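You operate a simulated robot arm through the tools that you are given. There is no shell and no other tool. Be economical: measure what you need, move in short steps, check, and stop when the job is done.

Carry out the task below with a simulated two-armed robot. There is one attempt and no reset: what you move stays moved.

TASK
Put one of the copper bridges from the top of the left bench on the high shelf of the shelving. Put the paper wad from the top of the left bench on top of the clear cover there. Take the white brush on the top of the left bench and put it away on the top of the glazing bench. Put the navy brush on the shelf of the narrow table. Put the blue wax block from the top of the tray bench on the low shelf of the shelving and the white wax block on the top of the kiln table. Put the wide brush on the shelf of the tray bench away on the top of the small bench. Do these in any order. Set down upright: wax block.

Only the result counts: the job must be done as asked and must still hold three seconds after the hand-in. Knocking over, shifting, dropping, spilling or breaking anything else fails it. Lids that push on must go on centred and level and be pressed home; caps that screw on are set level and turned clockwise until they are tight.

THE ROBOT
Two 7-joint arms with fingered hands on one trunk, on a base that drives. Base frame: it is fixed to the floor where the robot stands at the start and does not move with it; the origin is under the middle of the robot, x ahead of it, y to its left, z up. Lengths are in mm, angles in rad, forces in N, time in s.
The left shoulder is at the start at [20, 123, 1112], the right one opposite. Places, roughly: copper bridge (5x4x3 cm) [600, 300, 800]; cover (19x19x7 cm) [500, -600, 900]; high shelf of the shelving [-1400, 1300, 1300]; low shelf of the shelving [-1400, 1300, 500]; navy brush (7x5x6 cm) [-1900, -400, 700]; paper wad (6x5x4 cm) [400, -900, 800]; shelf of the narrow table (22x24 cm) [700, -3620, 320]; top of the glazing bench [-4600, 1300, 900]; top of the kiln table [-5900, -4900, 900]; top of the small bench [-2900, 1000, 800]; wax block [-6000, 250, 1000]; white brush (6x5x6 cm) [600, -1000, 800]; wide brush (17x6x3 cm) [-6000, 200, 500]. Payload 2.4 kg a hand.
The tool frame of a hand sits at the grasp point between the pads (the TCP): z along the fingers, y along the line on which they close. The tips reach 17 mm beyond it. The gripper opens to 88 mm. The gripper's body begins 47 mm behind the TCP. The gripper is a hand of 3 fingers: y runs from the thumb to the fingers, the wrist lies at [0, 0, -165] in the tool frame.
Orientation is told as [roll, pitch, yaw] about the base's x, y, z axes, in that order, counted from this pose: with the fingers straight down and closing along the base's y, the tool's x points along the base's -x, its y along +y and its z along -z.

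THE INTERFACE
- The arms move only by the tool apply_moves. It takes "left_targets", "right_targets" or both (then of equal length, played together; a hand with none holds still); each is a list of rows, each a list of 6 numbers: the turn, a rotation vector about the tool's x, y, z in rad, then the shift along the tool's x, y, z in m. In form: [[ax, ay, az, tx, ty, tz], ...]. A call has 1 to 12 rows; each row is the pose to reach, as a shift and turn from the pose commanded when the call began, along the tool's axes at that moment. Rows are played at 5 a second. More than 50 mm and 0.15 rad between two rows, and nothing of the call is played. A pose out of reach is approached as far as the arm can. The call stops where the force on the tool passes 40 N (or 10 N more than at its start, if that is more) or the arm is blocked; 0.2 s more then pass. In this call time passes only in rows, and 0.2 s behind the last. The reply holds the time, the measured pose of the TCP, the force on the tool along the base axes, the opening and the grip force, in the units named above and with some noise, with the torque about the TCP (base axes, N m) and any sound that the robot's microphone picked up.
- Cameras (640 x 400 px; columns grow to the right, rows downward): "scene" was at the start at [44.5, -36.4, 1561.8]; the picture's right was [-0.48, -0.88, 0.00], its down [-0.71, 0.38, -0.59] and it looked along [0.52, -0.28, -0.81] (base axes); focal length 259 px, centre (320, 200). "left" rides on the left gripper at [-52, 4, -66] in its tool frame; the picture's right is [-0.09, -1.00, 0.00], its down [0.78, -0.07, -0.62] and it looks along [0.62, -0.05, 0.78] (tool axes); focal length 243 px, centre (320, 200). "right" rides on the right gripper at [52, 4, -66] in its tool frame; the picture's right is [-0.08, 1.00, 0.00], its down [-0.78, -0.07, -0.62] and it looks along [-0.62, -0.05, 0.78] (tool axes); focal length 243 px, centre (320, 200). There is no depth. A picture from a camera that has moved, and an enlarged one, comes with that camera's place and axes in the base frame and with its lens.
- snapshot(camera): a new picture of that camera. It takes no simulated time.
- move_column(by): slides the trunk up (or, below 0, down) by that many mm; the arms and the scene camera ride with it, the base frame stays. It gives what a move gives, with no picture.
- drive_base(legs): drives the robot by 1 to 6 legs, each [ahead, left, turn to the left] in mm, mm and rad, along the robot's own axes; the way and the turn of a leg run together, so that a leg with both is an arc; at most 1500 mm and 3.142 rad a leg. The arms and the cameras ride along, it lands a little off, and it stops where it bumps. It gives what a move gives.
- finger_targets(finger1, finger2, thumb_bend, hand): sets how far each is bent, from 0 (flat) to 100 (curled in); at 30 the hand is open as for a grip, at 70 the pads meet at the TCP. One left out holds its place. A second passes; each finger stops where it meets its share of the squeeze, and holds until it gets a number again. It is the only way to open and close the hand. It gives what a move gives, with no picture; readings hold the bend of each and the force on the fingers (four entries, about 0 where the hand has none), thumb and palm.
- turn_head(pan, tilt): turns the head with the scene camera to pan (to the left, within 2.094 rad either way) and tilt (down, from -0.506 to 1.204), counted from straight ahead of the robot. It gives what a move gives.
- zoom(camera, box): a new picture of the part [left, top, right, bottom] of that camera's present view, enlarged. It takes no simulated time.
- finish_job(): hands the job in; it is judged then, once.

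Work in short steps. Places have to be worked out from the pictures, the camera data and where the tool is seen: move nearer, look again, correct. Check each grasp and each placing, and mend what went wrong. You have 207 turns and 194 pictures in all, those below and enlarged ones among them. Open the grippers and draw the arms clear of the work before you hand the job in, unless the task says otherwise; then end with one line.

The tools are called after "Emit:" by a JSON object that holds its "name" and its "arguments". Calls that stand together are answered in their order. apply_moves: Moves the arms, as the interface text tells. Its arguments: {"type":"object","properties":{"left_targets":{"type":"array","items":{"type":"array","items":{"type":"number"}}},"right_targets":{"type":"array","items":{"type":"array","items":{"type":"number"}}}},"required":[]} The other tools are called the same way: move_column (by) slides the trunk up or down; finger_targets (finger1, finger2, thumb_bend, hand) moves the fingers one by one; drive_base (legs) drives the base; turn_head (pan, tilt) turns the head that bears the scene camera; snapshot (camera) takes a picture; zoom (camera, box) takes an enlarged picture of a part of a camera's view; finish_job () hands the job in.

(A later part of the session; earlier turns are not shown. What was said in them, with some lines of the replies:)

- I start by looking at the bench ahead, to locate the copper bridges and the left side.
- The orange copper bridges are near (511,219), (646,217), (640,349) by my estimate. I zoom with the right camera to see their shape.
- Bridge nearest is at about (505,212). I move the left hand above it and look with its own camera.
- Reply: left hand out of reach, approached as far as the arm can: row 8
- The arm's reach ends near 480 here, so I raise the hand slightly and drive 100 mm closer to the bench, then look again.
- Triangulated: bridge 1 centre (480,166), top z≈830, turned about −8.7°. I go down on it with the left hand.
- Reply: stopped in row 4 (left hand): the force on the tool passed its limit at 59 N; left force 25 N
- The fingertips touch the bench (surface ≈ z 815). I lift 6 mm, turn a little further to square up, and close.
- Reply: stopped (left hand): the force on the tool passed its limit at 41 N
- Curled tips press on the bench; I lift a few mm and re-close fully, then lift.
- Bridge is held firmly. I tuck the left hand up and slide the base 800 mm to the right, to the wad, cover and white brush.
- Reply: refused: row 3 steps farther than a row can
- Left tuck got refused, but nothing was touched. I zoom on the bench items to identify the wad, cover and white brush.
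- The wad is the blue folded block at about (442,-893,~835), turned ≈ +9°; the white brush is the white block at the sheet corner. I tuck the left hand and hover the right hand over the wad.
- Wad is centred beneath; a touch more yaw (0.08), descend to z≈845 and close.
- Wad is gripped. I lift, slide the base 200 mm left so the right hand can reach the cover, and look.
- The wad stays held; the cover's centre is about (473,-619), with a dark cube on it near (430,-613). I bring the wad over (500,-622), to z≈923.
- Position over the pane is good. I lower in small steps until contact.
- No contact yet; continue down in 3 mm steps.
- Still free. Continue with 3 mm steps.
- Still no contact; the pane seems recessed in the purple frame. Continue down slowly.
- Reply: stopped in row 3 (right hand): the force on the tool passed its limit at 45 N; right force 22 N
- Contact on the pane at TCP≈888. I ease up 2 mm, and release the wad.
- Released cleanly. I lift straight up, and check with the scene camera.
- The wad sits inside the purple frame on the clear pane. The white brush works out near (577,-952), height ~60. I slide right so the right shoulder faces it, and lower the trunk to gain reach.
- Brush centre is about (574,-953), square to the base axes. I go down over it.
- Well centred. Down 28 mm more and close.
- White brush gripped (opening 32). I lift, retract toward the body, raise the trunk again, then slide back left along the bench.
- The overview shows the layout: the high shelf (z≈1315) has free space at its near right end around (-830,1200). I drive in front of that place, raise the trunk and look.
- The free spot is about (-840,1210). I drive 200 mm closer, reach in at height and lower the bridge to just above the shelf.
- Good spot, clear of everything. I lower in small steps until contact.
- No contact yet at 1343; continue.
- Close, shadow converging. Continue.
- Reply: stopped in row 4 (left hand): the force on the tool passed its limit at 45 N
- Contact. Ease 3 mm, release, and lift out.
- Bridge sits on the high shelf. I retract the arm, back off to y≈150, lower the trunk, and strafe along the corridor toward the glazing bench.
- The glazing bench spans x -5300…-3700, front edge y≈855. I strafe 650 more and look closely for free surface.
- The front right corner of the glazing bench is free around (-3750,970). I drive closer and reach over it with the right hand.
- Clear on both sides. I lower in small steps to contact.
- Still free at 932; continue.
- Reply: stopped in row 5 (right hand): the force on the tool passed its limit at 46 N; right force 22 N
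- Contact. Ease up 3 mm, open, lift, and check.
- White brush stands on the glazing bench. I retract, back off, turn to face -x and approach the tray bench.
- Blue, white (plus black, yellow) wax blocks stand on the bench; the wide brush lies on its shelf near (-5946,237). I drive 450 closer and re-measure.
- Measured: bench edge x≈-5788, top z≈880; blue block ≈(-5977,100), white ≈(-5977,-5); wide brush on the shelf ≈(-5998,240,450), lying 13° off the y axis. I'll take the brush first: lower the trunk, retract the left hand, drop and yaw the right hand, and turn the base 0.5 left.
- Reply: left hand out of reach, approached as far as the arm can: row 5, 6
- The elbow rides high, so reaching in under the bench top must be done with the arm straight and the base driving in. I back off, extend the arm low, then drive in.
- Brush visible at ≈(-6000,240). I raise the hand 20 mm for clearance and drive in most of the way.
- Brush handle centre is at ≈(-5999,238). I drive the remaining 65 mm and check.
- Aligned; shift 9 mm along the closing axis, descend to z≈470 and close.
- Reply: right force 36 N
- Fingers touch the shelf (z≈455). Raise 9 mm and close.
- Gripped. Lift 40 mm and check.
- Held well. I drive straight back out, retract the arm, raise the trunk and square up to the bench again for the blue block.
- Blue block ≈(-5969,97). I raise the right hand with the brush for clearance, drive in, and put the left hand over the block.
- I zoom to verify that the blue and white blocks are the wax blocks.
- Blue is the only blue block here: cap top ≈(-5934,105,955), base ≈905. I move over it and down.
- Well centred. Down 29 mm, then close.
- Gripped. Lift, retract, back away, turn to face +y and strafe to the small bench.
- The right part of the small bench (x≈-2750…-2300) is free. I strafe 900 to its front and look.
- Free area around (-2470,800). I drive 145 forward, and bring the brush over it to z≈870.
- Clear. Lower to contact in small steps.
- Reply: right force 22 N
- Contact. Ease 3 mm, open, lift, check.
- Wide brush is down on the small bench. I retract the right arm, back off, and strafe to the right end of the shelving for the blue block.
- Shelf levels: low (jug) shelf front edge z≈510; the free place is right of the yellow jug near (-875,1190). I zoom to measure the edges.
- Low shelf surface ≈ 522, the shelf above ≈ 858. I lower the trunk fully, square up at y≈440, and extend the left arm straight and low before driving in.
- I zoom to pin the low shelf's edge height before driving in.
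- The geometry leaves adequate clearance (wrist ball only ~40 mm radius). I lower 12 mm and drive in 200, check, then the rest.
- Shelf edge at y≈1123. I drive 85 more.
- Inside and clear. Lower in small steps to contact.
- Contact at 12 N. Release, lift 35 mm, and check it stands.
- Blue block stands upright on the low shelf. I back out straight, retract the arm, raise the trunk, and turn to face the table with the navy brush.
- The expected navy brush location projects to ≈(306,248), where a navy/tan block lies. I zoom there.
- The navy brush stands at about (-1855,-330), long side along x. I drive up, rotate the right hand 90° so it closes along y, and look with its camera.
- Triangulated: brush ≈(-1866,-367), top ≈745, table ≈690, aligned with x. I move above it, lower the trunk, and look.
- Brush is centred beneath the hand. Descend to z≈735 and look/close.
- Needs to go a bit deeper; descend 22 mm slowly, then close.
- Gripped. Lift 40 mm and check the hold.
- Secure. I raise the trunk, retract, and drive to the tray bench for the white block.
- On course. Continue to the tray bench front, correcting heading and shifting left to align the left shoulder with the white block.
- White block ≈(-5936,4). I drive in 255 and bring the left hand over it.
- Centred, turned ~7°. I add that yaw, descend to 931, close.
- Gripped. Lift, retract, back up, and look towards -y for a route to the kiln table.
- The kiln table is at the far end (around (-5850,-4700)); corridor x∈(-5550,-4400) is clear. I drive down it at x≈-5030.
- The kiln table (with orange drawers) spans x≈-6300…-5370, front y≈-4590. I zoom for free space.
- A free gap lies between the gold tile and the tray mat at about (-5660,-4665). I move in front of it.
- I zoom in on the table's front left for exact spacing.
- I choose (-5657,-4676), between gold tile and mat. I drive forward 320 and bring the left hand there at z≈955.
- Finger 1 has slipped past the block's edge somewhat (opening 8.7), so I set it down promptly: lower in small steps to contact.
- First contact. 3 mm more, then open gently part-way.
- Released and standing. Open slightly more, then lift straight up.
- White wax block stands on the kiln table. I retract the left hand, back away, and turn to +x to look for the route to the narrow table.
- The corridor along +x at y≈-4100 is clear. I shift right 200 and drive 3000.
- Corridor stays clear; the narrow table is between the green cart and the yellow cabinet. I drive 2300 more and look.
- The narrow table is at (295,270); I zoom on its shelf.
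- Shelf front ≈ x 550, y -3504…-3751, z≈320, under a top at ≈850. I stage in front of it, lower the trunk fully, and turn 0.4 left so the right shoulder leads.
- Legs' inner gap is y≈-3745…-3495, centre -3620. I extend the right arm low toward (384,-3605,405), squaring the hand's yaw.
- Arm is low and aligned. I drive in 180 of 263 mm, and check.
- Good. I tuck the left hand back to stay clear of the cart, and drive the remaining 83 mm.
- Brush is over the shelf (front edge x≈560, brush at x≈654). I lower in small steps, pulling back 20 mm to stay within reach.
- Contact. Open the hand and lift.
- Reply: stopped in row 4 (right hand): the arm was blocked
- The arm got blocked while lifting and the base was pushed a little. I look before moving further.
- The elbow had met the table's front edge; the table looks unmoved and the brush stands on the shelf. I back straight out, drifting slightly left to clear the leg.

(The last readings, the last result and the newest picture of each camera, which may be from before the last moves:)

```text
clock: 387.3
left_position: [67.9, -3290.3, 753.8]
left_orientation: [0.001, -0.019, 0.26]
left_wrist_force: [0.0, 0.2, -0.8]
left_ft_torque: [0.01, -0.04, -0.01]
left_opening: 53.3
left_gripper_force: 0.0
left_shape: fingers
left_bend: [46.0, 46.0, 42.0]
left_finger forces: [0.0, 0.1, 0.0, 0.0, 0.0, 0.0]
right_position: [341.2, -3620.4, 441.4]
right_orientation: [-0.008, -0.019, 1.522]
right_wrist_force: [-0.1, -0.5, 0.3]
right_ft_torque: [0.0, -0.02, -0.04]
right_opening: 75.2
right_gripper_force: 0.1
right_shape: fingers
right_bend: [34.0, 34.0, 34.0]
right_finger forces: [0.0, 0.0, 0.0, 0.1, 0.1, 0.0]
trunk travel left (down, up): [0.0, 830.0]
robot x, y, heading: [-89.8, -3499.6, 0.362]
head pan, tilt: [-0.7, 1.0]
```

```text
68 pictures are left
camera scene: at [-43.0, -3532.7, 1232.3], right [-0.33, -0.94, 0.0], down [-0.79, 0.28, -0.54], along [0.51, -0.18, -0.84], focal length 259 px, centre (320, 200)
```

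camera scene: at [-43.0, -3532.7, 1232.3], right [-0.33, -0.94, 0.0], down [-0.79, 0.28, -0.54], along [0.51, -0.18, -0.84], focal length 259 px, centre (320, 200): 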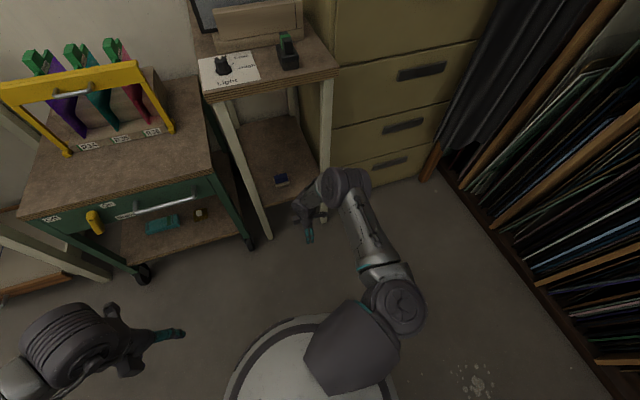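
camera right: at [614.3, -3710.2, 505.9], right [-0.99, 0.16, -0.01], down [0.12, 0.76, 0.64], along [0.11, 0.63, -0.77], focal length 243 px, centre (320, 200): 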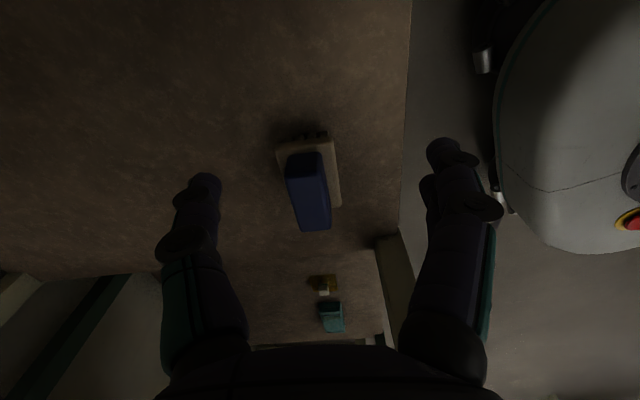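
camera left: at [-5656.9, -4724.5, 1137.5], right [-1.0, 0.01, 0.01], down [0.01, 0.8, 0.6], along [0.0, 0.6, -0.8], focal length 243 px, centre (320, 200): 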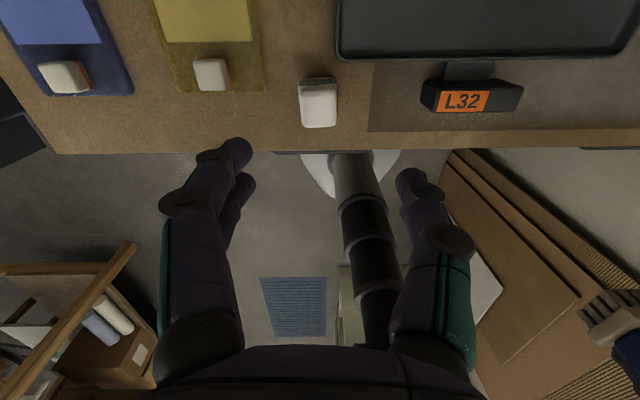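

Clear. I retract the arm and verify the navy brush and table.

Emit:
{"name": "apply_moves", "arguments": {"right_targets": [[0, 0, 0, 0, 0.04, -0.025], [0, 0, 0, 0, 0.08, -0.05], [0, 0, 0, 0, 0.12, -0.08], [0, 0, 0, 0, 0.15, -0.12]]}}

Emit:
{"name": "turn_head", "arguments": {"pan": -0.5, "tilt": 0.7}}

Emit:
{"name": "snapshot", "arguments": {"camera": "scene"}}

Emit:
{"name": "zoom", "arguments": {"camera": "scene", "box": [230, 80, 430, 330]}}

```text
clock: 388.3
left_position: [67.6, -3291.1, 753.9]
left_orientation: [-0.001, -0.018, 0.259]
left_wrist_force: [-0.6, 0.5, -0.4]
left_ft_torque: [0.0, 0.02, -0.02]
left_opening: 53.4
left_gripper_force: 0.0
left_shape: fingers
left_bend: [46.0, 46.0, 42.0]
left_finger forces: [0.0, 0.0, 0.1, 0.1, 0.0, 0.1]
right_position: [191.8, -3613.5, 561.0]
right_orientation: [-0.009, -0.018, 1.519]
right_wrist_force: [-0.5, 0.4, 0.3]
right_ft_torque: [0.04, -0.02, 0.01]
right_opening: 75.5
right_gripper_force: 0.0
right_shape: fingers
right_bend: [34.0, 34.0, 34.0]
right_finger forces: [0.0, 0.1, 0.1, 0.0, 0.0, 0.2]
trunk travel left (down, up): [0.0, 830.0]
robot x, y, heading: [-92.0, -3496.7, 0.362]
head pan, tilt: [-0.7, 1.0]
```

```text
clock: 389.1
left_position: [69.0, -3290.8, 753.6]
left_orientation: [0.0, -0.02, 0.259]
left_wrist_force: [-0.7, 0.1, 0.3]
left_ft_torque: [-0.01, 0.0, 0.0]
left_opening: 53.3
left_gripper_force: 0.1
left_shape: fingers
left_bend: [46.0, 46.0, 42.0]
left_finger forces: [0.0, 0.0, 0.1, 0.0, 0.0, 0.0]
right_position: [193.9, -3613.6, 561.8]
right_orientation: [-0.008, -0.019, 1.522]
right_wrist_force: [0.4, 0.1, 0.2]
right_ft_torque: [-0.01, 0.0, -0.01]
right_opening: 75.7
right_gripper_force: 0.0
right_shape: fingers
right_bend: [34.0, 34.0, 34.0]
right_finger forces: [0.0, 0.1, 0.0, 0.1, 0.1, 0.0]
trunk travel left (down, up): [0.0, 830.0]
robot x, y, heading: [-87.3, -3499.6, 0.358]
head pan, tilt: [-0.499, 0.7]
```

```text
67 pictures are left
camera scene: at [-24.8, -3521.2, 1255.7], right [-0.14, -0.99, 0.0], down [-0.64, 0.09, -0.76], along [0.76, -0.11, -0.64], focal length 259 px, centre (320, 200)
```

scene: 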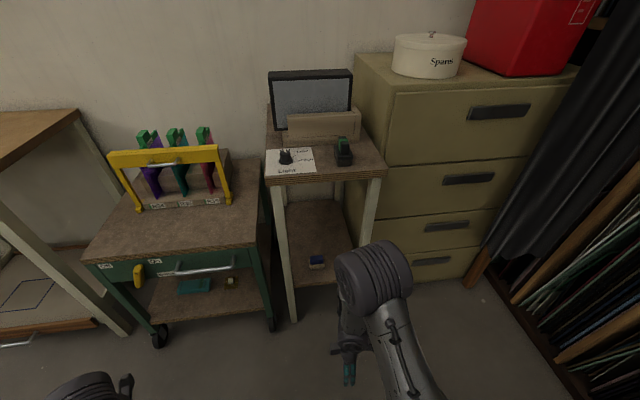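

```text
1.60 times, centred on (330, 205) of scene
camera zoom: at [-24.8, -3521.2, 1255.7], right [-0.14, -0.99, 0.0], down [-0.64, 0.09, -0.76], along [0.76, -0.11, -0.64], focal length 415 px, centre (304, 192)
```

zoom: 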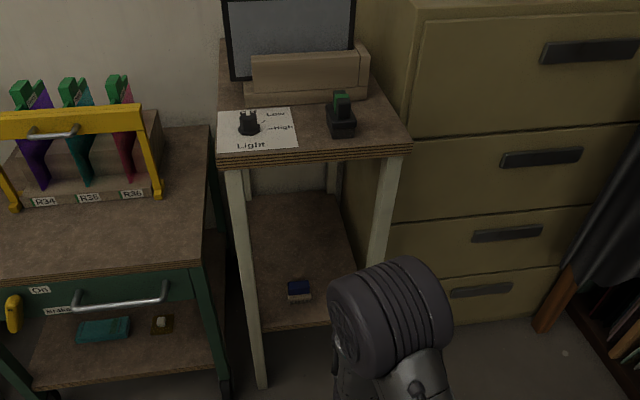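

The navy brush stands on the narrow table's shelf and everything around looks undisturbed. I open both hands fully and finish.

Emit:
{"name": "finger_targets", "arguments": {"hand": "left", "finger1": 30, "finger2": 30, "thumb_bend": 30}}

Emit:
{"name": "finger_targets", "arguments": {"hand": "right", "finger1": 30, "finger2": 30, "thumb_bend": 30}}

Emit:
{"name": "finish_job", "arguments": {}}

```text
clock: 390.1
left_position: [68.2, -3291.3, 754.2]
left_orientation: [-0.001, -0.019, 0.259]
left_wrist_force: [0.4, -0.3, 0.2]
left_ft_torque: [0.0, -0.03, 0.01]
left_opening: 83.9
left_gripper_force: 0.1
left_shape: fingers
left_bend: [30.0, 30.0, 30.0]
left_finger forces: [0.1, 0.0, 0.0, 0.0, 0.0, 0.0]
right_position: [191.5, -3613.0, 562.6]
right_orientation: [-0.007, -0.02, 1.521]
right_wrist_force: [-0.1, 0.7, -0.3]
right_ft_torque: [-0.02, -0.01, 0.02]
right_opening: 75.6
right_gripper_force: 0.0
right_shape: fingers
right_bend: [34.0, 34.0, 34.0]
right_finger forces: [0.0, 0.1, 0.1, 0.1, 0.0, 0.1]
trunk travel left (down, up): [0.0, 830.0]
robot x, y, heading: [-89.8, -3499.0, 0.359]
head pan, tilt: [-0.499, 0.7]
```

```text
clock: 391.1
left_position: [67.3, -3291.5, 753.8]
left_orientation: [0.0, -0.019, 0.261]
left_wrist_force: [-0.1, -0.6, 0.3]
left_ft_torque: [0.0, 0.03, -0.01]
left_opening: 84.3
left_gripper_force: 0.1
left_shape: fingers
left_bend: [30.0, 30.0, 30.0]
left_finger forces: [0.0, 0.0, 0.0, 0.1, 0.0, 0.1]
right_position: [191.4, -3613.5, 562.1]
right_orientation: [-0.007, -0.018, 1.52]
right_wrist_force: [-0.1, -0.7, 0.4]
right_ft_torque: [0.0, 0.01, -0.03]
right_opening: 84.2
right_gripper_force: 0.0
right_shape: fingers
right_bend: [30.0, 30.0, 30.0]
right_finger forces: [0.1, 0.0, 0.0, 0.0, 0.0, 0.1]
trunk travel left (down, up): [0.0, 830.0]
robot x, y, heading: [-88.5, -3499.1, 0.356]
head pan, tilt: [-0.499, 0.7]
```

```text
The job is handed in.
```

All seven items are placed as asked, both wax blocks upright, and the job is handed in; two doubts remain: the only blue block on the tray bench was labelled "Air", not "Wax", and my right elbow bumped the narrow table's front edge while I pulled out, though the table and brush looked unmoved afterwards.
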